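You operate a simulated robot arm through the tools that you are given. There is no shell and no other tool. Be economical: measure what you need, move in short steps, check, and stop when the job is done.

Carry out the task below with a simulated two-armed robot. There is one attempt and no reset: what you move stays moved.

## Task
Switch off the flat strip, move the charger's lead over to the tester and rack the charger.
Fine: the charger stands on the painted square; plug first; hold the charger while its lead comes out; both ends go home in the tester; the charger goes into the free pocket. Set down upright: charger with the clover inlet.

It is judged by the outcome, as a careful person would: the job done as asked, and still so three seconds after it is handed in. It fails if anything else is knocked over, pushed out of place, dropped, spilled or broken.

## Robot
Two 7-joint arms with two-finger parallel grippers on one trunk, on a base that drives. Base frame: it is fixed to the floor where the robot stands at the start and does not move with it; the origin is under the middle of the robot, x ahead of it, y to its left, z up. Lengths are in m, angles in degrees, forces in N, time in s.
The left shoulder is at the start at [0.05, 0.165, 1.23], the right one opposite. With the tool pointing down near the work surface each hand reaches from about 0.2 to 0.68 m from the robot's upright axis, wherever it stands, measured 20 degrees to its own side. Places, roughly: flat strip reset button [0.5, -0.2, 0.9]; flat strip switch [0.6, -0.2, 0.9]; flat strip test button [0.5, -0.2, 0.9]; green start button [0.5, 0.2, 1]; lead with the blue strap (17x6x2 cm) [0.7, 0.7, 0.9]; lead with the green strap (17x6x2 cm) [0.8, 0.7, 0.9]; lead with the orange strap (17x6x2 cm) [0.7, 0.7, 0.9]; lower strip reset button [0.4, 1, 0.8]; lower strip test button [0.4, 1, 0.8]; second pocket of the charger rack [0.7, 0.1, 0.9]; tester dial [0.5, 0.5, 1]; tester's clover inlet [0.6, 0.3, 1]; tester's socket [0.6, 0.5, 1]; upper strip reset button [0.4, 1, 1.5]; upper strip test button [0.4, 1, 1.4]. Payload 3.91 kg a hand.
Tool frame (each hand has its own): the origin (TCP) lies between the finger pads and is the grasp point; the fingertips stand 0.03 m ahead of it; z points along the fingers, y is the line along which they close. The gripper opens to 0.11 m. The fingers are 0.02 m wide and 0.01 m thick; the gripper's body (0.048 by 0.112 m) begins 0.055 m behind the TCP.
Orientation is that of the tool frame in the base frame, as [roll, pitch, yaw] about the fixed x, y, z axes, in that order (R = Rz(yaw) Ry(pitch) Rx(roll)). With the fingers straight down and closing along the base's y, the tool's x points along the base's -x, its y along +y and its z along -z.

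## Interface
- The arms move only by the tool nudge_tool. It takes "left_plan", "right_plan" or both (then of equal length, played together; a hand with none holds still); each is a list of rows, each an object (a shift or turn left out is 0, a gripper value left out holds the last) with "xyz": the shift along the base's x, y, z in m, a list of three; "rot": the turn, a rotation vector about the base's x, y, z in degrees, a list of three; "hand": the gripper command, from -1 (shut) to 1 (fully open), values between in proportion. In form: [{"xyz": [x, y, z], "rot": [ax, ay, az], "hand": hand}, ...]. A call has 1 to 20 rows; each row shifts and turns the commanded pose from where the row before left it. Each row takes 0.2 s and may step no farther than 0.05 m and 8.6 degrees from the row before; otherwise, or with a gripper value out of range, the whole call is refused. Where a pose cannot be reached the arm comes as near as it can. A force on the tool above 40 N (or 10 N above the force at the start of the call, whichever is more), or a blocked arm, ends the call early, and 0.2 s more pass. Each finger travels about 0.045 m/s and halts on what it meets, pressing with about 26 N; the grip force reading is that of the motor and also rises with nothing between the fingers. The clock runs only during rows and for 0.2 s after the last one: add rows that do not move to give the fingers time. The reply holds the time, the measured pose of the TCP, the force on the tool along the base axes, the opening and the grip force, in the units named above and with some noise, with the torque about the TCP (base axes, N m) and any sound that the robot's microphone picked up.
- Cameras (640 x 400 px; columns grow to the right, rows downward): "scene" is now at [0.1201, 0.0099, 1.4138]; the picture's right is [0.11, -0.99, 0.00], its down [-0.46, -0.05, -0.89] and it looks along [0.88, 0.10, -0.46] (base axes); focal length 244 px, centre (320, 200). "left" rides on the left gripper at [0.072, -0.017, -0.103] in its tool frame; the picture's right is [0.23, 0.97, 0.00], its down [-0.76, 0.18, -0.62] and it looks along [-0.61, 0.14, 0.78] (tool axes); focal length 222 px, centre (320, 200). "right" rides on the right gripper at [0.072, 0.017, -0.103] in its tool frame; the picture's right is [-0.23, 0.97, 0.00], its down [-0.76, -0.18, -0.62] and it looks along [-0.61, -0.14, 0.78] (tool axes); focal length 222 px, centre (320, 200). There is no depth. A picture from a camera that has moved, and an enlarged one, comes with that camera's place and axes in the base frame and with its lens.
- capture(camera): a new picture of that camera. The clock stands still meanwhile.
- move_column(by): slides the trunk up (or, below 0, down) by that many m; the arms and the scene camera ride with it, the base frame stays. It gives what a move gives, with no picture.
- roll_base(legs): drives the robot by 1 to 6 legs, each [ahead, left, turn to the left] in m, m and degrees, along the robot's own axes; the way and the turn of a leg run together, so that a leg with both is an arc; at most 1.5 m and 180 degrees a leg. The arms and the cameras ride along, it lands a little off, and it stops where it bumps. It gives what a move gives.
- aim_head(pan, tilt): turns the head with the scene camera to pan (to the left, within 80 degrees either way) and tilt (down, from -29 to 69), counted from straight ahead of the robot. It gives what a move gives.
- inspect(camera, box): a new picture of the part [left, top, right, bottom] of that camera's present view, enlarged. The clock stands still meanwhile.
- job_done(): hands the job in; it is judged then, once.

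Work in short steps. Places have to be worked out from the pictures, the camera data and where the tool is seen: move nearer, look again, correct. Check each grasp and each placing, and mend what went wrong. You have 120 turns and 108 pictures in all, those below and enlarged ones among them. Open the grippers and draw the arms clear of the work before you hand the job in, unless the task says otherwise; then end with one line.

The tools are called after "Call:" as a command line: name --argument value ..., lists and objects as JSON in quotes. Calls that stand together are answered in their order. nudge_tool: Moves the arms, as the interface text tells. Its arguments: {"type":"object","properties":{"left_plan":{"type":"array"},"right_plan":{"type":"array"}},"required":[]} The other tools are called the same way: move_column (by) slides the trunk up or down; roll_base (legs) drives the base; aim_head (pan, tilt) turns the head that bears the scene camera; capture (camera) takes a picture; inspect (camera, box) takes an enlarged picture of a part of a camera's view; job_done () hands the job in.

At the start:

```text
time_s: 0.0
left_tcp_pos: [0.3869, 0.1545, 1.3115]
left_orientation: [180.0, -0.1, -180.0]
left_ft_force: [0.1, 0.2, 1.2]
left_moment: [-0.02, 0.03, 0.0]
left_opening: 0.1102
left_grasp_force: 0.2
right_tcp_pos: [0.2806, -0.0694, 1.2868]
right_orientation: [-180.0, 0.0, 180.0]
right_ft_force: [0.0, 0.0, 0.3]
right_moment: [0.03, -0.02, 0.03]
right_opening: 0.1099
right_grasp_force: 0.1
trunk travel left (down, up): [-0.45, 0.053]
robot x, y, heading: [0.0014, -0.0019, 0.0]
head pan, tilt: [6.2, 27.5]
```

scene: 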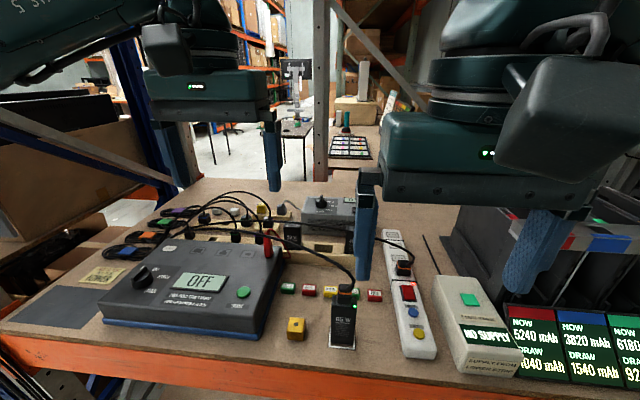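
right: 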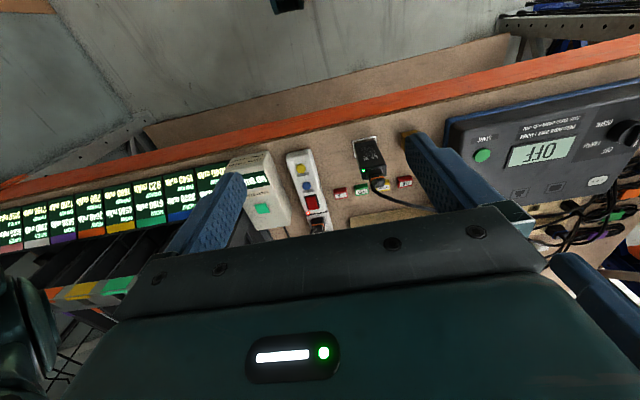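
left: 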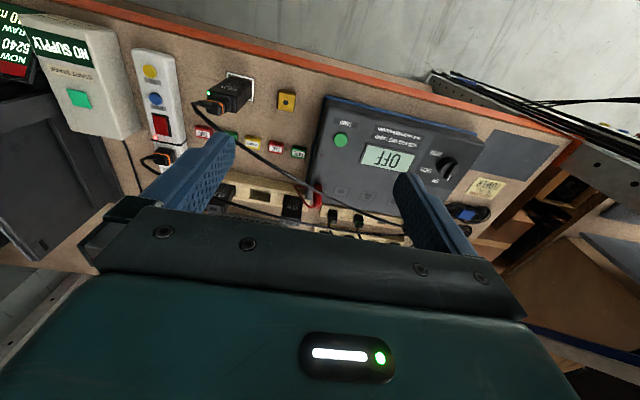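

I start with enlarged views of the worktop: the charger with the flat strip, and the tester.

Call:
inspect --camera "scene" --box '[260, 180, 460, 370]'

Call:
inspect --camera "scene" --box '[90, 180, 310, 350]'

Call:
inspect --camera "left" --box '[110, 30, 430, 230]'

```text
2.11 times, centred on (360, 275) of scene
camera zoom: at [0.1201, 0.0099, 1.4138], right [0.11, -0.99, 0.0], down [-0.46, -0.05, -0.89], along [0.88, 0.1, -0.46], focal length 514 px, centre (236, 42)
```

zoom: 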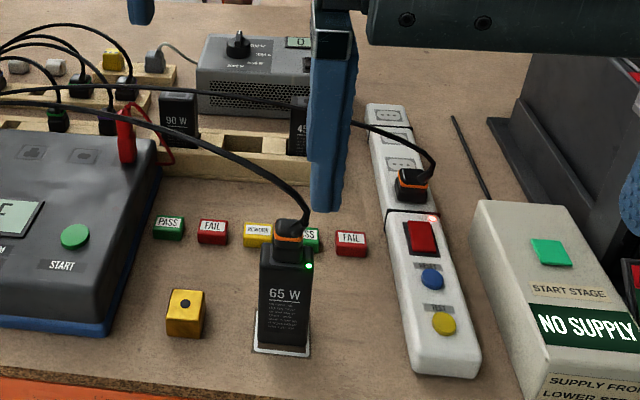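

```text
2.35 times, centred on (200, 265) of scene
camera zoom: at [0.1201, 0.0099, 1.4138], right [0.11, -0.99, 0.0], down [-0.46, -0.05, -0.89], along [0.88, 0.1, -0.46], focal length 574 px, centre (602, 47)
```

zoom: 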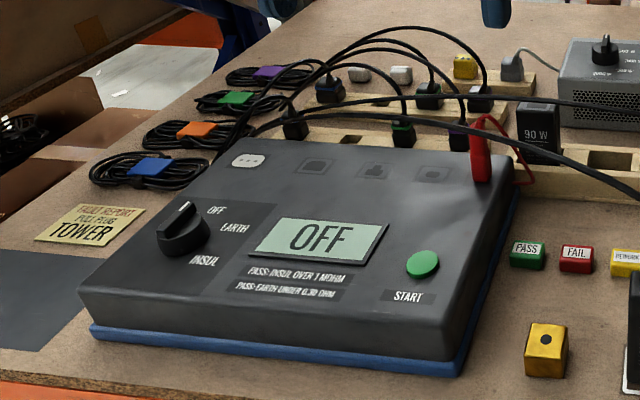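

```text
2.00 times, centred on (270, 130) of left
camera zoom: at [0.3135, 0.1385, 1.4153], right [-0.23, 0.97, 0.0], down [0.76, 0.18, 0.62], along [0.61, 0.14, -0.78], focal length 444 px, centre (420, 340)
```

zoom: 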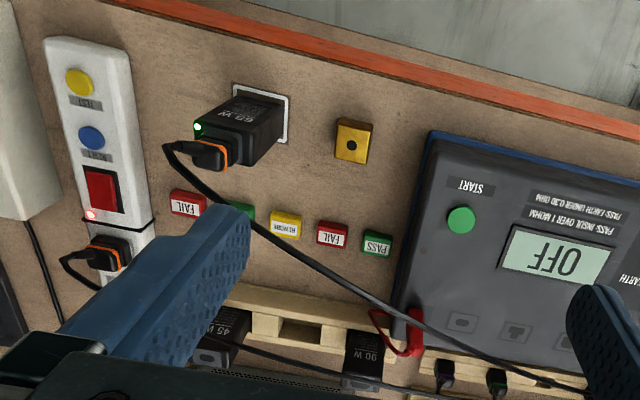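

The charger (65 W) stands at about (0.46, 0.0), and the worktop is at about z 0.90. The flat strip's rocker is near (0.562, -0.156, 0.94), with the plug behind it near (0.635, -0.155, 0.95). I move the right hand closer to the strip and shut it for pressing.

Call:
nudge_tool --right_plan '[{"xyz": [0.03, -0.04, 0], "hand": -1}, {"xyz": [0.04, -0.04, -0.02]}, {"xyz": [0.04, -0.006, -0.03]}, {"xyz": [0.04, 0, -0.03]}, {"xyz": [0.04, 0, -0.03]}, {"xyz": [0.03, 0, -0.02]}, {}]'

Call:
capture --camera "right"

Call:
capture --camera "scene"

```text
refused: row 2 steps farther than a row can; nothing moved
```

```text
101 pictures are left
camera right: at [0.2072, -0.0532, 1.3894], right [0.23, 0.97, 0.0], down [0.76, -0.18, 0.62], along [0.61, -0.14, -0.78], focal length 222 px, centre (320, 200)
```

right: 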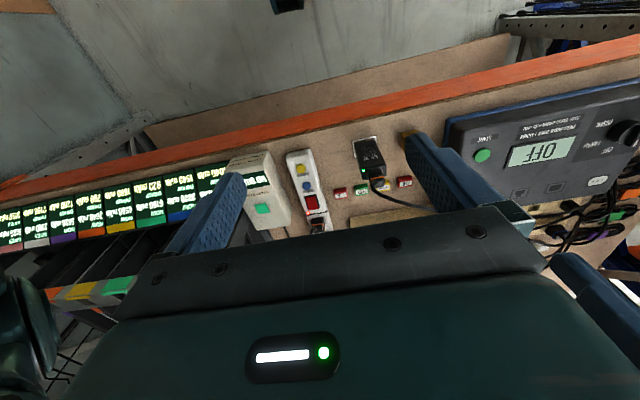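

```text
100 pictures are left
camera scene: at [0.1201, 0.0099, 1.4138], right [0.11, -0.99, 0.0], down [-0.46, -0.05, -0.89], along [0.88, 0.1, -0.46], focal length 244 px, centre (320, 200)
```

scene: 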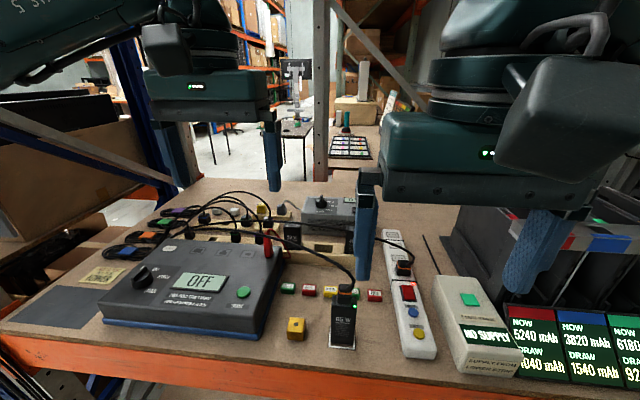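

A row was too long, so nothing moved; I resend it in smaller rows.

Call:
nudge_tool --right_plan '[{"xyz": [0.03, -0.03, 0], "hand": -1}, {"xyz": [0.03, -0.03, -0.02]}, {"xyz": [0.035, -0.026, -0.02]}, {"xyz": [0.035, 0, -0.03]}, {"xyz": [0.035, 0, -0.03]}, {"xyz": [0.035, 0, -0.03]}, {"xyz": [0.02, 0, -0.03]}, {}]'

```text
time_s: 1.8
left_tcp_pos: [0.386, 0.1545, 1.3121]
left_orientation: [180.0, -0.1, 179.9]
left_ft_force: [-0.6, -0.4, -0.6]
left_moment: [-0.02, 0.03, 0.02]
left_opening: 0.1102
left_grasp_force: 0.1
right_tcp_pos: [0.5009, -0.1592, 1.1231]
right_orientation: [180.0, 0.1, -180.0]
right_ft_force: [0.6, -0.3, 0.0]
right_moment: [-0.02, -0.02, 0.01]
right_opening: 0.0
right_grasp_force: 25.6
trunk travel left (down, up): [-0.45, 0.053]
robot x, y, heading: [-0.0028, 0.0006, 0.1]
head pan, tilt: [6.2, 27.5]
```

The right hand is shut above the strip; I look from both cameras.

Call:
capture --camera "right"

Call:
inspect --camera "left" --box '[110, 30, 270, 230]'

```text
99 pictures are left
camera right: at [0.4282, -0.142, 1.2271], right [0.23, 0.97, 0.0], down [0.76, -0.18, 0.62], along [0.61, -0.14, -0.78], focal length 222 px, centre (320, 200)
```

right: 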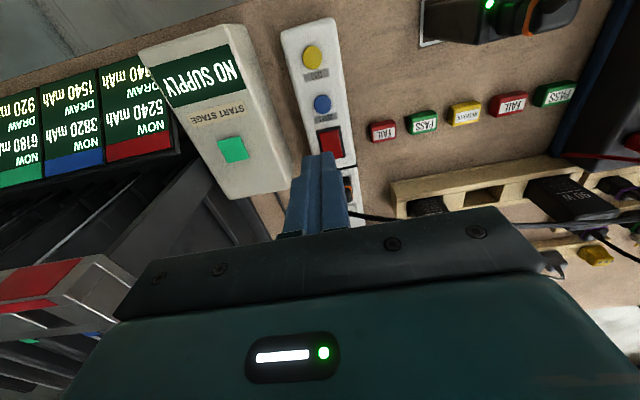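

```text
2.00 times, centred on (190, 130) of left
camera zoom: at [0.3133, 0.1387, 1.4154], right [-0.23, 0.97, 0.0], down [0.76, 0.18, 0.62], along [0.61, 0.14, -0.78], focal length 444 px, centre (580, 340)
```

zoom: 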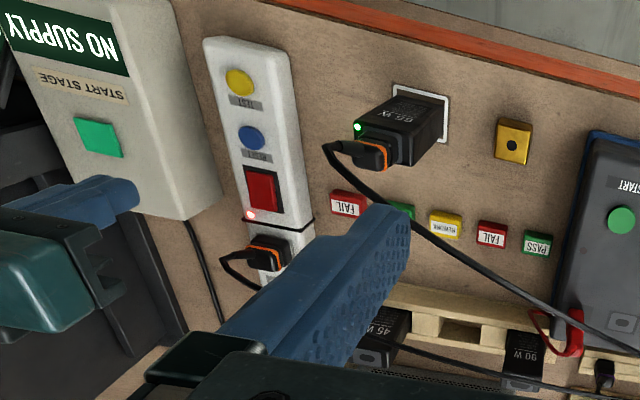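

I check the rocker's state close up.

Call:
inspect --camera "right" --box '[270, 20, 400, 200]'

Call:
inspect --camera "scene" --box '[370, 220, 450, 370]'

```text
2.22 times, centred on (335, 110) of right
camera zoom: at [0.4282, -0.142, 1.2271], right [0.23, 0.97, 0.0], down [0.76, -0.18, 0.62], along [0.61, -0.14, -0.78], focal length 494 px, centre (287, 400)
```

zoom: 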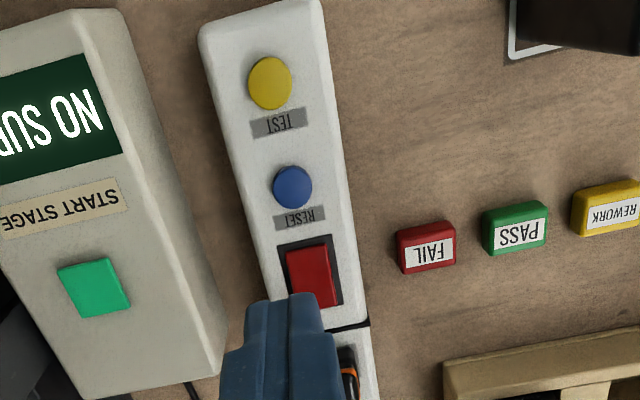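

```text
2.67 times, centred on (410, 295) of scene
camera zoom: at [0.1199, 0.0101, 1.4139], right [0.11, -0.99, 0.0], down [-0.46, -0.05, -0.89], along [0.88, 0.1, -0.46], focal length 651 px, centre (80, -53)
```

zoom: 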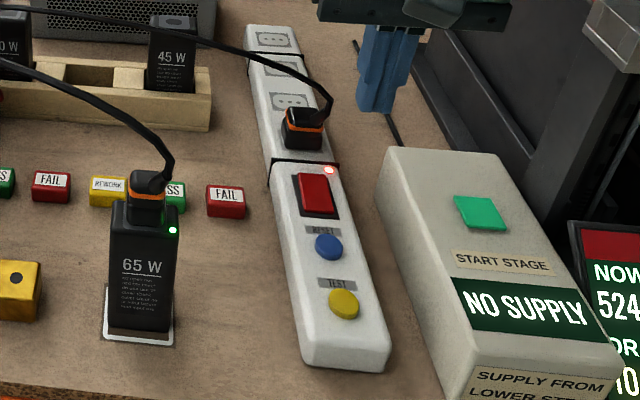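

The rocker's near end stands raised, so its far end is pressed (on) and I need to press the near half, at about x 0.550, y -0.157. I move above it and lower to just clear of it.

Call:
nudge_tool --right_plan '[{"xyz": [0.03, 0.001, -0.02]}, {"xyz": [0.019, 0.001, -0.04]}, {"xyz": [0, 0, -0.04]}, {"xyz": [0, 0, -0.01]}, {}]'

Call:
capture --camera "right"

Call:
inspect --camera "scene" --box '[340, 200, 480, 340]'

```text
time_s: 3.0
left_tcp_pos: [0.3855, 0.1549, 1.3124]
left_orientation: [-180.0, 0.1, -180.0]
left_ft_force: [0.0, 0.0, 0.8]
left_moment: [0.0, -0.01, -0.01]
left_opening: 0.11
left_grasp_force: 0.0
right_tcp_pos: [0.5511, -0.1554, 1.0159]
right_orientation: [179.9, 0.0, -180.0]
right_ft_force: [0.3, -0.1, 0.4]
right_moment: [0.03, -0.03, 0.0]
right_opening: 0.0001
right_grasp_force: 26.6
trunk travel left (down, up): [-0.45, 0.053]
robot x, y, heading: [0.0014, -0.0022, -0.0]
head pan, tilt: [6.2, 27.5]
```

```text
95 pictures are left
camera right: at [0.4783, -0.139, 1.1191], right [0.23, 0.97, 0.0], down [0.76, -0.18, 0.62], along [0.61, -0.14, -0.78], focal length 222 px, centre (320, 200)
```

right: 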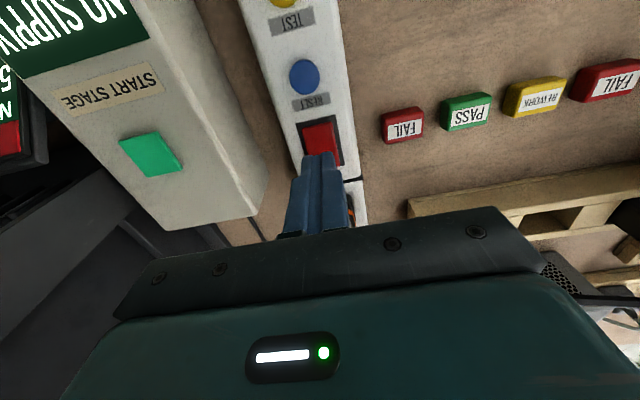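

```text
2.86 times, centred on (410, 270) of scene
camera zoom: at [0.1201, 0.0099, 1.4138], right [0.11, -0.99, 0.0], down [-0.46, -0.05, -0.89], along [0.88, 0.1, -0.46], focal length 698 px, centre (63, 0)
```

zoom: 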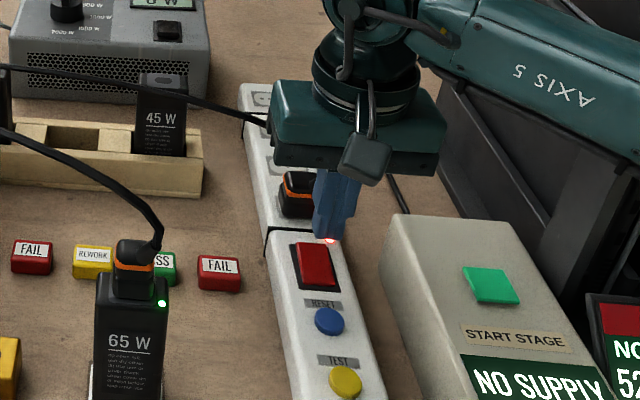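

The fingertips sit just over the near half. I lower in small steps until they press the rocker down.

Call:
nudge_tool --right_plan '[{"xyz": [-0.002, 0.003, -0.02]}, {"xyz": [0, 0, -0.012]}, {"xyz": [0, 0, -0.006]}, {"xyz": [0, 0, -0.004]}, {"xyz": [0, 0, -0.003]}]'

Call:
inspect --camera "scene" --box '[340, 200, 480, 340]'

```text
time_s: 4.2
left_tcp_pos: [0.3844, 0.1548, 1.3121]
left_orientation: [-179.9, 0.1, -180.0]
left_ft_force: [-0.3, -0.4, 0.3]
left_moment: [0.01, -0.02, 0.03]
left_opening: 0.1106
left_grasp_force: 0.0
right_tcp_pos: [0.5467, -0.1514, 0.973]
right_orientation: [-180.0, 0.3, -179.9]
right_ft_force: [1.2, -1.8, 13.0]
right_moment: [-0.07, -0.1, 0.13]
right_opening: 0.0002
right_grasp_force: 25.8
trunk travel left (down, up): [-0.45, 0.053]
robot x, y, heading: [-0.0021, 0.0004, -0.2]
head pan, tilt: [6.2, 27.5]
```

```text
2.86 times, centred on (410, 270) of scene
camera zoom: at [0.1189, 0.0099, 1.4143], right [0.11, -0.99, 0.0], down [-0.46, -0.05, -0.89], along [0.88, 0.1, -0.46], focal length 698 px, centre (63, 0)
```

zoom: 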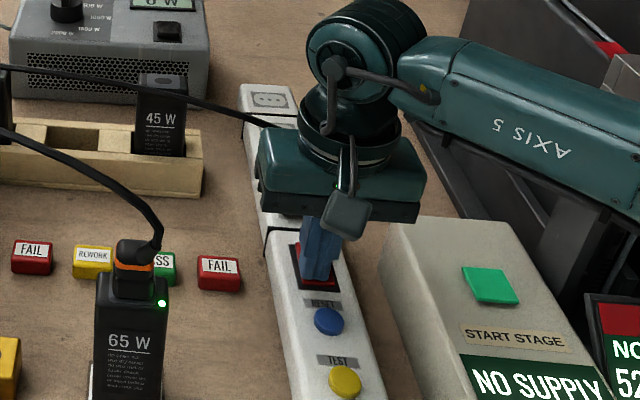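

Contact gives 13 N and the charger light is still green; I press a few millimetres more.

Call:
nudge_tool --right_plan '[{"xyz": [0.002, 0, -0.003]}, {"xyz": [0, 0, -0.003]}, {}]'

Call:
inspect --camera "scene" --box '[340, 200, 480, 340]'

```text
time_s: 4.8
left_tcp_pos: [0.3853, 0.1553, 1.3124]
left_orientation: [179.9, 0.1, 179.9]
left_ft_force: [-0.1, 0.4, 0.0]
left_moment: [0.01, 0.0, 0.0]
left_opening: 0.11
left_grasp_force: 0.0
right_tcp_pos: [0.5483, -0.1509, 0.9742]
right_orientation: [179.9, 0.5, -179.9]
right_ft_force: [-7.8, -2.9, 17.0]
right_moment: [-0.09, 0.08, 0.04]
right_opening: 0.0
right_grasp_force: 26.5
trunk travel left (down, up): [-0.45, 0.053]
robot x, y, heading: [-0.0023, -0.0029, -0.0]
head pan, tilt: [6.2, 27.5]
stopped in row 2 (right hand): the force on the tool passed its limit at 43 N (the readings are from after the stop); the commanded pose is now the measured one
```

```text
2.86 times, centred on (410, 270) of scene
camera zoom: at [0.1182, 0.01, 1.4139], right [0.11, -0.99, 0.0], down [-0.46, -0.05, -0.89], along [0.88, 0.1, -0.46], focal length 698 px, centre (63, 0)
```

zoom: 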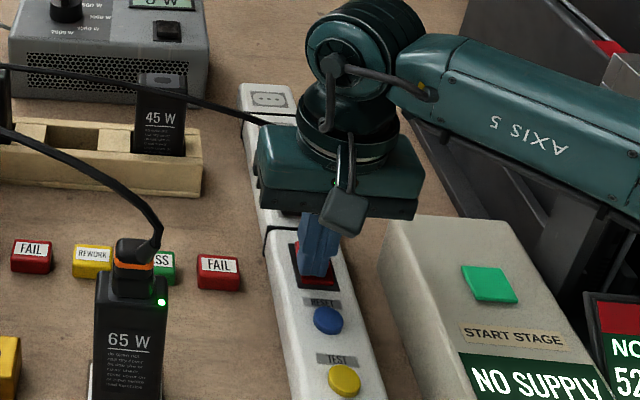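

It pressed with 43 N yet the green light stays on. I lift and look at the rocker and its lamp.

Call:
nudge_tool --right_plan '[{"xyz": [0, 0, 0.04]}, {"xyz": [0, 0, 0.04]}, {"xyz": [0.0, -0.04, 0.02]}, {"xyz": [0.0, -0.04, 0.02]}]'

Call:
inspect --camera "scene" --box '[370, 220, 450, 330]'

Call:
inspect --camera "right" --box '[300, 60, 460, 200]'

```text
time_s: 5.8
left_tcp_pos: [0.3858, 0.1537, 1.312]
left_orientation: [179.9, 0.1, -180.0]
left_ft_force: [0.1, -0.4, -0.5]
left_moment: [0.04, 0.01, 0.01]
left_opening: 0.1099
left_grasp_force: 0.0
right_tcp_pos: [0.5513, -0.2308, 1.0914]
right_orientation: [179.8, 0.4, 180.0]
right_ft_force: [0.2, -0.3, 0.7]
right_moment: [-0.01, -0.02, 0.0]
right_opening: 0.0001
right_grasp_force: 26.1
trunk travel left (down, up): [-0.45, 0.053]
robot x, y, heading: [-0.001, -0.0005, -0.1]
head pan, tilt: [6.2, 27.5]
```

```text
3.64 times, centred on (410, 275) of scene
camera zoom: at [0.1196, 0.0094, 1.4139], right [0.11, -0.99, 0.0], down [-0.46, -0.05, -0.89], along [0.88, 0.1, -0.46], focal length 888 px, centre (-7, -73)
```

zoom: 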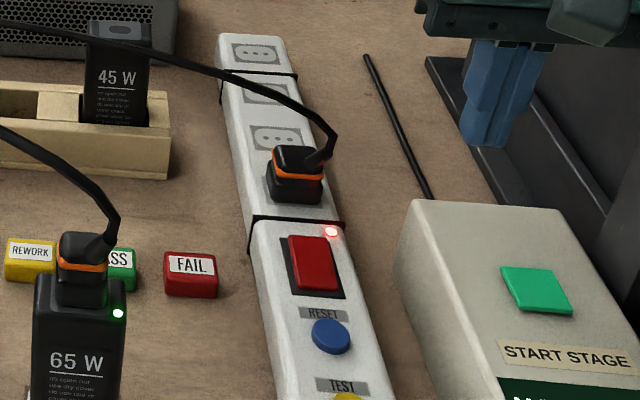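

```text
2.86 times, centred on (380, 130) of right
camera zoom: at [0.4779, -0.2142, 1.194], right [0.23, 0.97, 0.0], down [0.76, -0.18, 0.63], along [0.61, -0.14, -0.78], focal length 635 px, centre (149, 400)
```

zoom: 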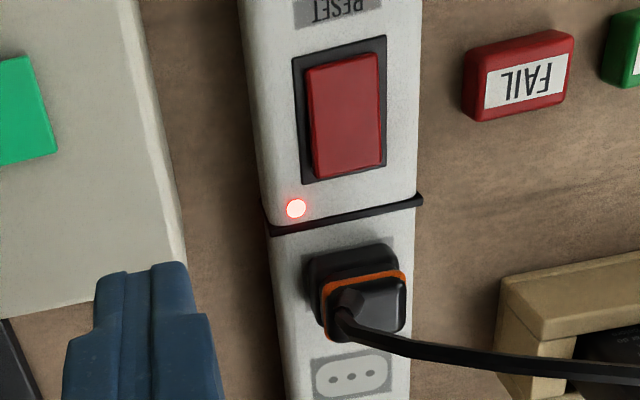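

The lamp is still red, so the near half was evidently already down. I press the far half instead, at about x 0.573, y -0.157, where the plug starts only at 0.613.

Call:
nudge_tool --right_plan '[{"xyz": [0.01, 0.037, 0]}, {"xyz": [0.012, 0.037, -0.02]}, {"xyz": [0, 0, -0.04]}, {"xyz": [0, 0, -0.04]}, {"xyz": [0, 0, -0.01]}, {"xyz": [0, 0, -0.005]}, {"xyz": [0, 0, -0.003]}]'

Call:
inspect --camera "scene" --box '[340, 200, 480, 340]'

```text
time_s: 7.4
left_tcp_pos: [0.3857, 0.1547, 1.3127]
left_orientation: [179.9, 0.0, 180.0]
left_ft_force: [-1.0, 0.2, 0.3]
left_moment: [0.0, -0.01, -0.02]
left_opening: 0.1103
left_grasp_force: 0.0
right_tcp_pos: [0.5716, -0.1575, 0.9729]
right_orientation: [179.9, 0.6, 179.8]
right_ft_force: [1.2, -1.4, 10.2]
right_moment: [-0.05, 0.06, 0.02]
right_opening: 0.0001
right_grasp_force: 26.6
trunk travel left (down, up): [-0.45, 0.053]
robot x, y, heading: [-0.0018, 0.0009, 0.1]
head pan, tilt: [6.2, 27.5]
```

```text
2.86 times, centred on (410, 270) of scene
camera zoom: at [0.1191, 0.0099, 1.4142], right [0.11, -0.99, 0.0], down [-0.46, -0.05, -0.89], along [0.88, 0.1, -0.46], focal length 698 px, centre (63, 0)
```

zoom: 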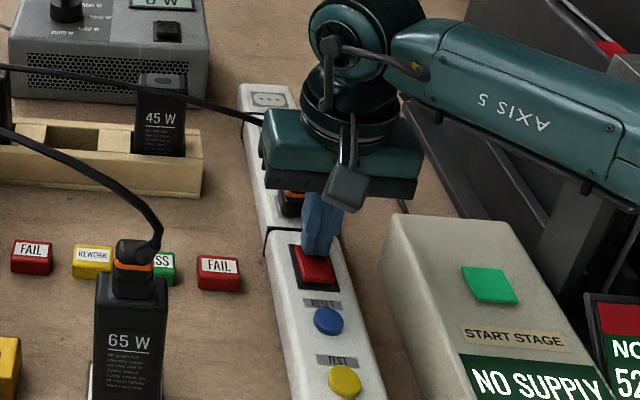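

The charger's green light has gone out. I lift and confirm at the lamp.

Call:
nudge_tool --right_plan '[{"xyz": [0, 0, 0.04]}, {"xyz": [0, 0, 0.04]}, {"xyz": [0.0, -0.04, 0.02]}, {"xyz": [0.0, -0.04, 0.02]}]'

Call:
inspect --camera "scene" --box '[330, 200, 450, 330]'

Call:
inspect --camera "right" --box '[300, 40, 480, 200]'

```text
time_s: 8.4
left_tcp_pos: [0.3861, 0.1542, 1.3114]
left_orientation: [-180.0, 0.0, -179.9]
left_ft_force: [-0.4, -0.1, 0.3]
left_moment: [0.02, 0.03, 0.03]
left_opening: 0.11
left_grasp_force: 0.1
right_tcp_pos: [0.5715, -0.2384, 1.0915]
right_orientation: [179.8, 0.5, -179.9]
right_ft_force: [0.3, 0.2, 0.5]
right_moment: [-0.01, 0.0, 0.01]
right_opening: 0.0001
right_grasp_force: 26.7
trunk travel left (down, up): [-0.45, 0.053]
robot x, y, heading: [-0.0038, 0.0014, -0.0]
head pan, tilt: [6.2, 27.5]
```

```text
3.08 times, centred on (390, 265) of scene
camera zoom: at [0.1196, 0.0094, 1.4139], right [0.11, -0.99, 0.0], down [-0.46, -0.05, -0.89], along [0.88, 0.1, -0.46], focal length 751 px, centre (105, 0)
```

zoom: 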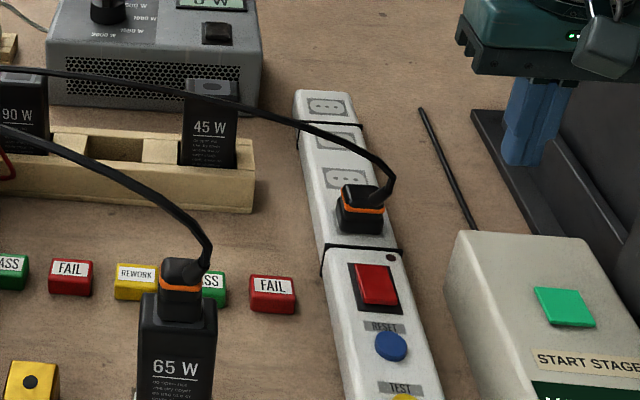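

```text
2.50 times, centred on (390, 120) of right
camera zoom: at [0.4986, -0.222, 1.1943], right [0.23, 0.97, 0.0], down [0.76, -0.18, 0.63], along [0.61, -0.14, -0.78], focal length 555 px, centre (145, 400)
```

zoom: 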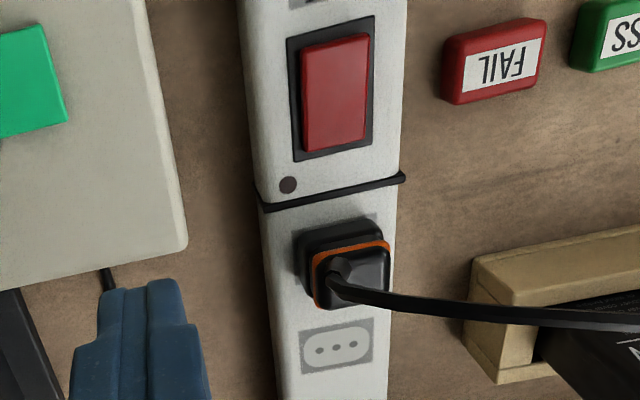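

The strip is off: lamp dark, rocker flipped. Now I survey the tester's inlets and the rack with the left hand's camera, staying high, and pull the right hand back a bit.

Call:
nudge_tool --left_plan '[{"xyz": [0.01, 0.045, -0.01]}, {"xyz": [0.02, 0.04, -0.02]}, {"xyz": [0.02, 0.04, -0.02]}, {"xyz": [0.02, 0.04, -0.02]}, {"xyz": [0.02, 0.04, -0.01]}, {"xyz": [0.02, 0.03, -0.01]}, {}]' --right_plan '[{"xyz": [-0.03, 0, 0.03], "hand": 0.5}, {"xyz": [-0.03, 0, 0.03]}, {"xyz": [-0.03, 0, 0.03]}, {"xyz": [-0.03, 0, 0.0]}, {"xyz": [-0.03, 0, 0]}, {}, {}]'

Call:
capture --camera "left"

Call:
capture --camera "scene"

```text
time_s: 10.0
left_tcp_pos: [0.4958, 0.3903, 1.221]
left_orientation: [-179.9, 0.1, 179.9]
left_ft_force: [0.0, 0.1, 0.3]
left_moment: [0.01, -0.03, -0.02]
left_opening: 0.11
left_grasp_force: 0.0
right_tcp_pos: [0.4223, -0.2382, 1.181]
right_orientation: [179.9, 0.4, 179.9]
right_ft_force: [-0.3, 0.6, -0.5]
right_moment: [-0.01, 0.0, -0.03]
right_opening: 0.0826
right_grasp_force: 0.1
trunk travel left (down, up): [-0.45, 0.053]
robot x, y, heading: [0.0002, -0.0014, 0.1]
head pan, tilt: [6.2, 27.5]
```

```text
86 pictures are left
camera left: at [0.4233, 0.374, 1.3249], right [-0.23, 0.97, 0.0], down [0.76, 0.18, 0.62], along [0.61, 0.14, -0.78], focal length 222 px, centre (320, 200)
```

left: 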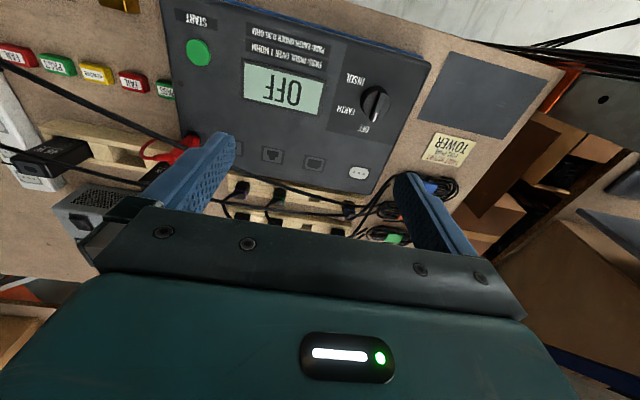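

```text
85 pictures are left
camera scene: at [0.1194, 0.0095, 1.4139], right [0.11, -0.99, 0.0], down [-0.46, -0.05, -0.89], along [0.88, 0.1, -0.46], focal length 244 px, centre (320, 200)
```

scene: 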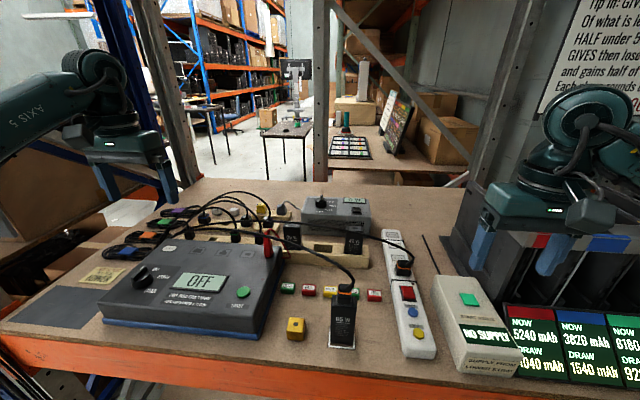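

Call:
inspect --camera "left" --box '[220, 110, 400, 220]'

Call:
inspect --camera "left" --box '[0, 40, 240, 220]'

Call:
inspect --camera "scene" --box '[110, 185, 290, 300]'

```text
3.56 times, centred on (310, 165) of left
camera zoom: at [0.4233, 0.374, 1.3249], right [-0.23, 0.97, 0.0], down [0.76, 0.18, 0.62], along [0.61, 0.14, -0.78], focal length 790 px, centre (356, 324)
```

zoom: 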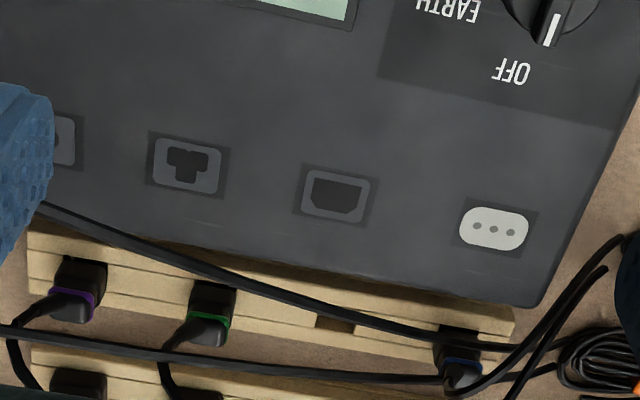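

```text
2.22 times, centred on (120, 130) of left
camera zoom: at [0.4233, 0.374, 1.3249], right [-0.23, 0.97, 0.0], down [0.76, 0.18, 0.62], along [0.61, 0.14, -0.78], focal length 494 px, centre (764, 356)
```

zoom: 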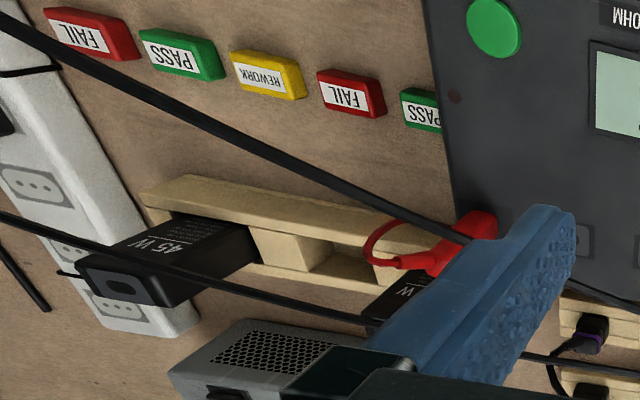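

```text
3.48 times, centred on (200, 242) of scene
camera zoom: at [0.1194, 0.0095, 1.4139], right [0.11, -0.99, 0.0], down [-0.46, -0.05, -0.89], along [0.88, 0.1, -0.46], focal length 849 px, centre (737, 52)
```

zoom: 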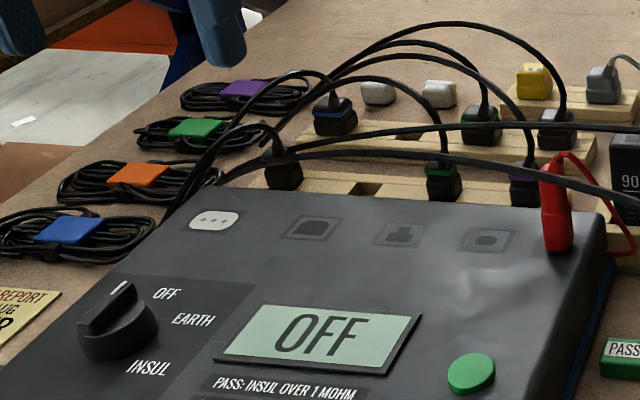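

The tester's trefoil (clover) inlet is near (0.619, 0.334, 0.97) and its 3-hole socket near (0.622, 0.496, 0.97). I will take the plug with the left hand, so I pull the right arm in, pull the left hand back, and turn the robot right by 34 degrees.

Call:
nudge_tool --left_plan '[{"xyz": [-0.02, -0.04, 0]}, {"xyz": [-0.02, -0.04, 0]}, {"xyz": [0, -0.04, 0]}, {"xyz": [0, -0.02, 0]}, {}]' --right_plan '[{"xyz": [-0.04, 0.01, 0.02]}, {"xyz": [-0.04, 0.01, 0.02]}, {"xyz": [-0.04, 0.01, 0.02]}, {"xyz": [-0.03, 0.01, 0.02]}, {}]'

Call:
roll_base --legs '[[0, 0, -34]]'

Call:
capture --camera "left"

Call:
capture --camera "scene"

```text
time_s: 11.2
left_tcp_pos: [0.4543, 0.2502, 1.22]
left_orientation: [179.9, -0.1, 180.0]
left_ft_force: [-0.7, -0.5, 1.1]
left_moment: [-0.02, 0.02, 0.0]
left_opening: 0.1098
left_grasp_force: 0.0
right_tcp_pos: [0.271, -0.1989, 1.2616]
right_orientation: [179.8, 0.2, 179.9]
right_ft_force: [-0.4, 0.8, -0.5]
right_moment: [0.04, 0.05, -0.05]
right_opening: 0.0825
right_grasp_force: 0.0
trunk travel left (down, up): [-0.45, 0.053]
robot x, y, heading: [0.0013, 0.0011, -0.1]
head pan, tilt: [6.2, 27.5]
```

```text
time_s: 13.2
left_tcp_pos: [0.5162, -0.0413, 1.2204]
left_orientation: [-179.9, 0.0, 146.5]
left_ft_force: [-0.3, 0.0, 0.0]
left_moment: [0.02, -0.02, -0.02]
left_opening: 0.11
left_grasp_force: 0.1
right_tcp_pos: [0.1171, -0.3146, 1.2621]
right_orientation: [179.8, 0.5, 146.6]
right_ft_force: [-0.4, -0.4, -0.3]
right_moment: [0.01, -0.02, 0.0]
right_opening: 0.0821
right_grasp_force: 0.0
trunk travel left (down, up): [-0.45, 0.053]
robot x, y, heading: [-0.0024, -0.0017, -33.7]
head pan, tilt: [6.2, 27.5]
```

```text
81 pictures are left
camera left: at [0.4461, -0.0149, 1.3243], right [0.35, 0.94, 0.0], down [0.73, -0.27, 0.62], along [0.58, -0.22, -0.78], focal length 222 px, centre (320, 200)
```

left: 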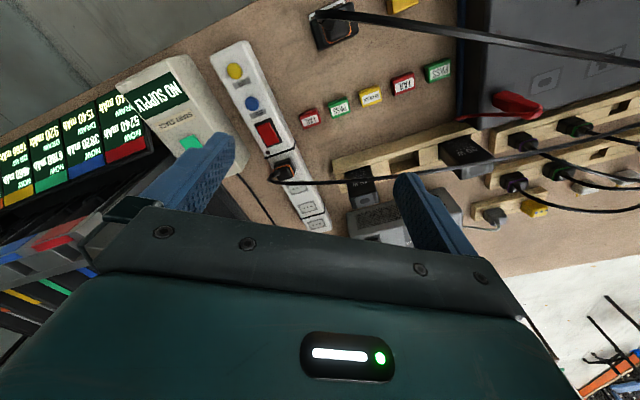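

```text
80 pictures are left
camera scene: at [0.1054, -0.0581, 1.4139], right [-0.46, -0.89, 0.0], down [-0.41, 0.21, -0.89], along [0.79, -0.41, -0.46], focal length 244 px, centre (320, 200)
```

scene: 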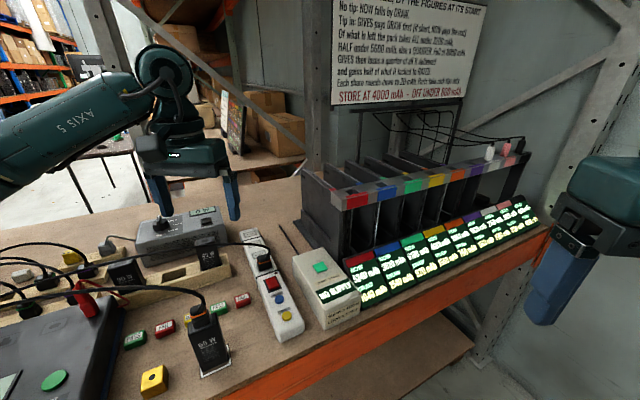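

The view is good. I enlarge the plug in both pictures to locate it and its cord.

Call:
inspect --camera "left" --box '[240, 110, 400, 220]'

Call:
inspect --camera "scene" --box '[170, 210, 330, 330]'

```text
3.64 times, centred on (320, 165) of left
camera zoom: at [0.4461, -0.0149, 1.3243], right [0.35, 0.94, 0.0], down [0.73, -0.27, 0.62], along [0.58, -0.22, -0.78], focal length 808 px, centre (320, 327)
```

zoom: 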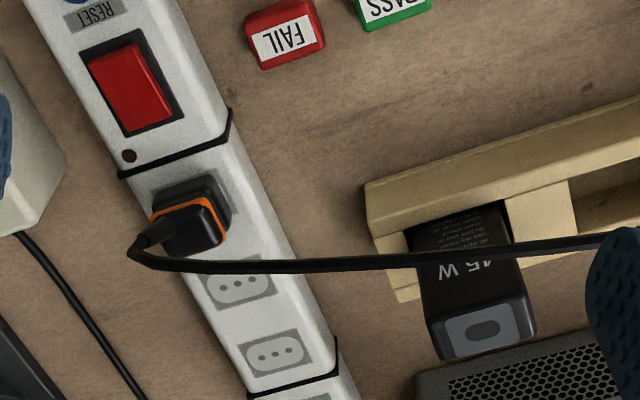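

```text
3.33 times, centred on (250, 270) of scene
camera zoom: at [0.1054, -0.0581, 1.4139], right [-0.46, -0.89, 0.0], down [-0.41, 0.21, -0.89], along [0.79, -0.41, -0.46], focal length 814 px, centre (553, -33)
```

zoom: 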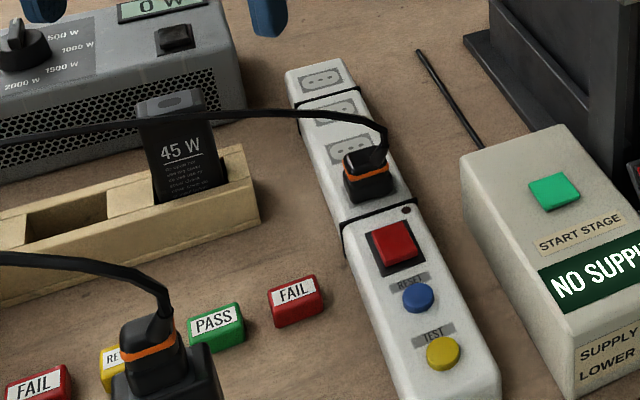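

The plug is centred near (0.627, -0.157) with its band at z 0.966. Its cord leaves on the -y side and loops back to +y at z about 1.0. I turn the left hand so it closes along x, with the cord passing between the fingers, and hover above.

Call:
nudge_tool --left_plan '[{"xyz": [0.0155, -0.0165, -0.01], "rot": [0, 0, -8.07], "hand": 1}, {"xyz": [0.0155, -0.0165, -0.01], "rot": [0, 0, -8.07]}, {"xyz": [0.0155, -0.0165, -0.01], "rot": [0, 0, -8.07]}, {"xyz": [0.0155, -0.0165, -0.01], "rot": [0, 0, -8.07]}, {"xyz": [0.0155, -0.0165, -0.01], "rot": [0, 0, -8.07]}, {"xyz": [0.0155, -0.0165, -0.01], "rot": [0, 0, -8.07]}, {"xyz": [0.0175, -0.0165, -0.01], "rot": [0, 0, -8.07]}, {}]'

Call:
capture --camera "left"

Call:
inspect --camera "scene" --box '[150, 130, 350, 330]'

```text
time_s: 15.0
left_tcp_pos: [0.5777, -0.1047, 1.18]
left_orientation: [-179.8, 0.1, 114.7]
left_ft_force: [-0.7, -0.4, -0.4]
left_moment: [0.01, 0.01, 0.0]
left_opening: 0.1102
left_grasp_force: 0.1
left hand out of reach, approached as far as the arm can: row 4, 5, 6, 7
right_tcp_pos: [0.1175, -0.3162, 1.2614]
right_orientation: [179.9, 0.4, 146.5]
right_ft_force: [-0.3, 0.6, -0.6]
right_moment: [0.0, -0.02, -0.02]
right_opening: 0.0823
right_grasp_force: 0.2
trunk travel left (down, up): [-0.45, 0.053]
robot x, y, heading: [0.0046, -0.0017, -33.3]
head pan, tilt: [6.2, 27.5]
```

```text
77 pictures are left
camera left: at [0.532, -0.0451, 1.2839], right [0.79, 0.61, 0.0], down [0.48, -0.62, 0.62], along [0.38, -0.49, -0.78], focal length 222 px, centre (320, 200)
```

left: 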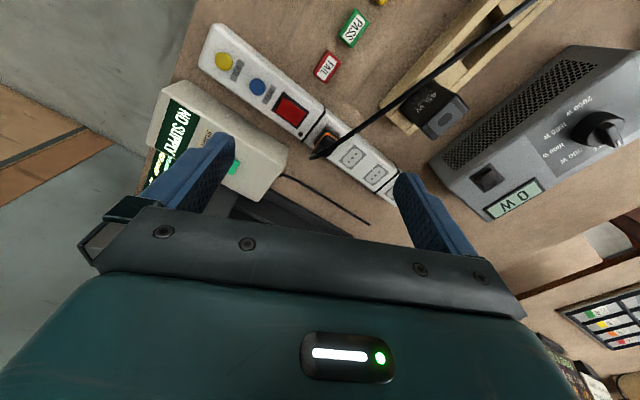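

```text
2.00 times, centred on (250, 230) of scene
camera zoom: at [0.1056, -0.058, 1.4138], right [-0.46, -0.89, 0.0], down [-0.41, 0.21, -0.89], along [0.79, -0.41, -0.46], focal length 488 px, centre (460, 140)
```

zoom: 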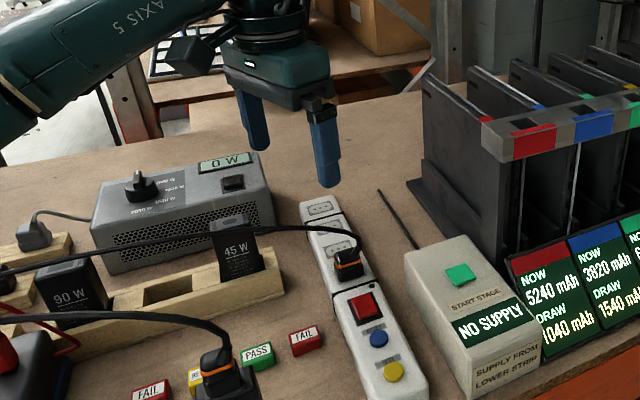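

The hand stopped short of the commanded pose (reach at this height or wrist turn). I lower a little and see whether the reach improves.

Call:
nudge_tool --left_plan '[{"xyz": [0, 0, -0.03]}, {"xyz": [0, 0, -0.03]}, {}]'

```text
time_s: 15.8
left_tcp_pos: [0.5783, -0.1046, 1.1199]
left_orientation: [-179.9, 0.0, 114.8]
left_ft_force: [-0.1, 1.2, -0.1]
left_moment: [0.0, 0.01, -0.02]
left_opening: 0.1101
left_grasp_force: 0.0
right_tcp_pos: [0.1182, -0.3144, 1.2607]
right_orientation: [179.9, 0.5, 146.6]
right_ft_force: [-0.1, 0.4, -1.0]
right_moment: [0.0, 0.03, 0.03]
right_opening: 0.0825
right_grasp_force: 0.2
trunk travel left (down, up): [-0.45, 0.053]
robot x, y, heading: [0.0014, 0.0027, -33.2]
head pan, tilt: [6.2, 27.5]
```

Commands continue from the measured pose. I now shift in translation only, to see if the place itself is in reach.

Call:
nudge_tool --left_plan '[{"xyz": [0.025, -0.026, 0]}, {"xyz": [0.024, -0.026, 0]}, {}]'

```text
time_s: 16.6
left_tcp_pos: [0.5819, -0.1171, 1.1183]
left_orientation: [-179.8, 0.0, 114.8]
left_ft_force: [-0.3, 0.1, 0.0]
left_moment: [-0.02, 0.02, -0.01]
left_opening: 0.1101
left_grasp_force: 0.1
left hand out of reach, approached as far as the arm can: row 1, 2
right_tcp_pos: [0.117, -0.3154, 1.2613]
right_orientation: [179.9, 0.3, 146.6]
right_ft_force: [-1.0, -0.3, -0.7]
right_moment: [-0.01, 0.0, -0.02]
right_opening: 0.0824
right_grasp_force: 0.1
trunk travel left (down, up): [-0.45, 0.053]
robot x, y, heading: [-0.0012, -0.0024, -33.2]
head pan, tilt: [6.2, 27.5]
```

Reach is the limit. I drive ahead 0.06 m with the hand held at z 1.12, clear of everything.

Call:
roll_base --legs '[[0.06, 0, 0]]'

```text
time_s: 17.6
left_tcp_pos: [0.6324, -0.1519, 1.1178]
left_orientation: [-179.8, 0.1, 114.7]
left_ft_force: [-0.6, -0.2, -0.3]
left_moment: [-0.02, 0.0, -0.02]
left_opening: 0.1098
left_grasp_force: 0.2
right_tcp_pos: [0.1679, -0.3489, 1.2607]
right_orientation: [180.0, 0.3, 146.4]
right_ft_force: [-0.1, -0.1, 0.4]
right_moment: [0.03, 0.03, 0.0]
right_opening: 0.0825
right_grasp_force: 0.1
trunk travel left (down, up): [-0.45, 0.053]
robot x, y, heading: [0.0529, -0.0385, -33.5]
head pan, tilt: [6.2, 27.5]
```

It drove freely. I go 0.04 m more for margin, then finish the wrist turn while coming back over the plug.

Call:
roll_base --legs '[[0.04, 0, 0]]'

Call:
nudge_tool --left_plan '[{"xyz": [-0.013, 0.006, 0], "rot": [0, 0, -8.2]}, {"xyz": [-0.013, 0.006, 0], "rot": [0, 0, -8.2]}, {"xyz": [-0.012, 0.006, 0], "rot": [0, 0, -8.2]}, {}]'

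Call:
capture --camera "left"

Call:
inspect --camera "scene" --box '[150, 150, 350, 350]'

```text
time_s: 18.4
left_tcp_pos: [0.6678, -0.1741, 1.118]
left_orientation: [-179.9, 0.0, 114.7]
left_ft_force: [0.1, -0.2, 0.0]
left_moment: [-0.01, 0.01, 0.0]
left_opening: 0.1102
left_grasp_force: 0.0
right_tcp_pos: [0.202, -0.3717, 1.261]
right_orientation: [179.8, 0.3, 146.5]
right_ft_force: [0.6, 0.2, 0.3]
right_moment: [0.02, 0.05, -0.01]
right_opening: 0.0822
right_grasp_force: 0.0
trunk travel left (down, up): [-0.45, 0.053]
robot x, y, heading: [0.0847, -0.0565, -33.9]
head pan, tilt: [6.2, 27.5]
```

```text
time_s: 19.4
left_tcp_pos: [0.665, -0.1741, 1.1191]
left_orientation: [-179.9, 0.1, 114.7]
left_ft_force: [0.6, -0.4, 0.2]
left_moment: [0.01, 0.01, 0.0]
left_opening: 0.11
left_grasp_force: 0.0
left hand out of reach, approached as far as the arm can: row 1, 2, 3
right_tcp_pos: [0.2015, -0.3717, 1.2613]
right_orientation: [179.8, 0.3, 146.6]
right_ft_force: [1.0, 0.1, 0.3]
right_moment: [0.0, 0.01, 0.01]
right_opening: 0.0824
right_grasp_force: 0.0
trunk travel left (down, up): [-0.45, 0.053]
robot x, y, heading: [0.0866, -0.0586, -33.8]
head pan, tilt: [6.2, 27.5]
```

```text
75 pictures are left
camera left: at [0.62, -0.1138, 1.223], right [0.79, 0.61, 0.0], down [0.48, -0.62, 0.62], along [0.38, -0.49, -0.78], focal length 222 px, centre (320, 200)
```

left: 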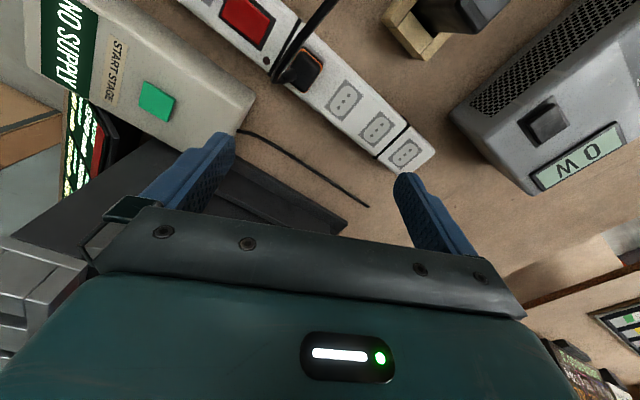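

```text
2.00 times, centred on (250, 250) of scene
camera zoom: at [0.1892, -0.1133, 1.4138], right [-0.46, -0.89, 0.0], down [-0.41, 0.21, -0.89], along [0.79, -0.41, -0.46], focal length 488 px, centre (460, 100)
```

zoom: 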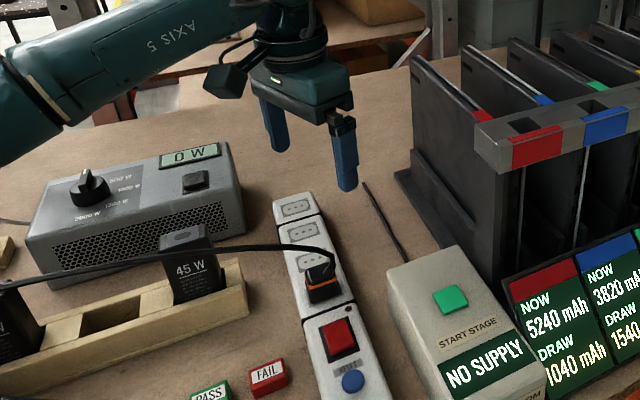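

The turn was blocked while stretched out; I come back over the plug first, then try the turn.

Call:
nudge_tool --left_plan '[{"xyz": [-0.038, 0.017, 0]}, {"rot": [0, 0, -8.2]}, {"rot": [0, 0, -8.2]}, {"rot": [0, 0, -8.2]}, {}]'

```text
time_s: 20.6
left_tcp_pos: [0.6273, -0.1549, 1.1173]
left_orientation: [-179.9, 0.1, 106.8]
left_ft_force: [0.3, 0.3, 0.4]
left_moment: [0.02, 0.01, 0.02]
left_opening: 0.1101
left_grasp_force: 0.1
left hand out of reach, approached as far as the arm can: row 3, 4
right_tcp_pos: [0.2017, -0.3707, 1.261]
right_orientation: [179.9, 0.3, 146.4]
right_ft_force: [-0.7, 0.8, -0.6]
right_moment: [0.0, -0.01, -0.03]
right_opening: 0.0827
right_grasp_force: 0.1
trunk travel left (down, up): [-0.45, 0.053]
robot x, y, heading: [0.0831, -0.0551, -33.5]
head pan, tilt: [6.2, 27.5]
```

The wrist cannot give that yaw, so I grip along y instead. I turn the hand back to closing along y and hover slightly to the near side, so the +y finger can come down in front of the cord.

Call:
nudge_tool --left_plan '[{"xyz": [-0.002, 0, 0], "rot": [0, 0, 8.14]}, {"xyz": [-0.002, 0, 0], "rot": [0, 0, 8.14]}, {"xyz": [-0.002, 0, 0], "rot": [0, 0, 8.14]}, {"xyz": [-0.002, 0, 0], "rot": [0, 0, 8.14]}, {"xyz": [-0.002, 0, 0], "rot": [0, 0, 8.14]}, {"xyz": [-0.002, 0, 0], "rot": [0, 0, 8.14]}, {"xyz": [-0.002, 0, 0], "rot": [0, 0, 8.14]}, {"xyz": [-0.002, 0, 0], "rot": [0, 0, 8.14]}, {"xyz": [0, 0, 0], "rot": [0, 0, 8.14]}, {}]'

Call:
capture --camera "left"

Call:
inspect --camera "scene" --box '[180, 180, 340, 320]'

```text
time_s: 22.9
left_tcp_pos: [0.6115, -0.1564, 1.1187]
left_orientation: [-179.9, 0.0, -179.9]
left_ft_force: [-0.9, -1.4, 0.1]
left_moment: [0.02, -0.01, 0.02]
left_opening: 0.1103
left_grasp_force: 0.2
right_tcp_pos: [0.2015, -0.3711, 1.2605]
right_orientation: [179.9, 0.4, 146.4]
right_ft_force: [-0.9, -0.8, 0.6]
right_moment: [-0.01, -0.01, -0.01]
right_opening: 0.0826
right_grasp_force: 0.2
trunk travel left (down, up): [-0.45, 0.053]
robot x, y, heading: [0.0855, -0.0561, -33.4]
head pan, tilt: [6.2, 27.5]
```

```text
73 pictures are left
camera left: at [0.539, -0.1725, 1.2225], right [-0.23, 0.97, 0.0], down [0.76, 0.18, 0.62], along [0.61, 0.14, -0.78], focal length 222 px, centre (320, 200)
```

left: 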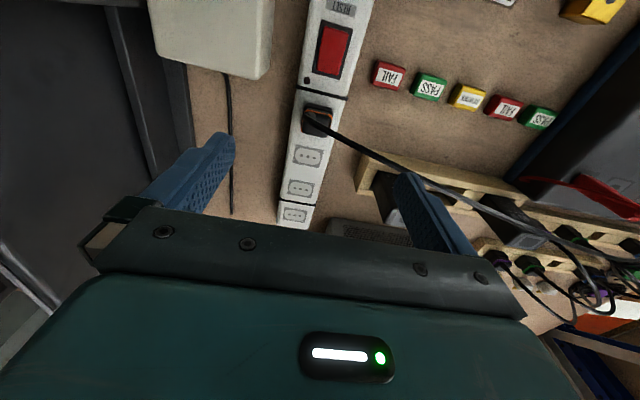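

```text
2.86 times, centred on (260, 250) of scene
camera zoom: at [0.1891, -0.1133, 1.4139], right [-0.46, -0.89, 0.0], down [-0.41, 0.21, -0.89], along [0.79, -0.41, -0.46], focal length 698 px, centre (491, 57)
```

zoom: 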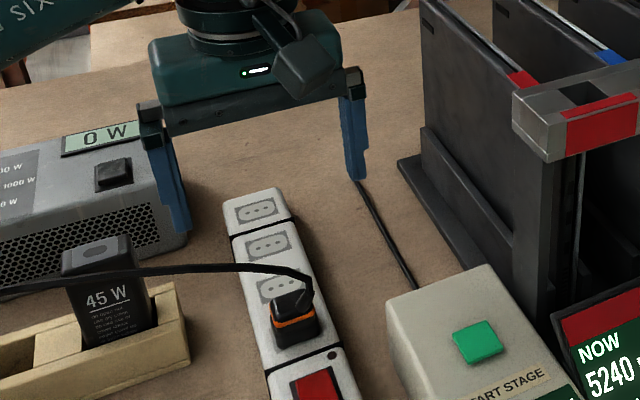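

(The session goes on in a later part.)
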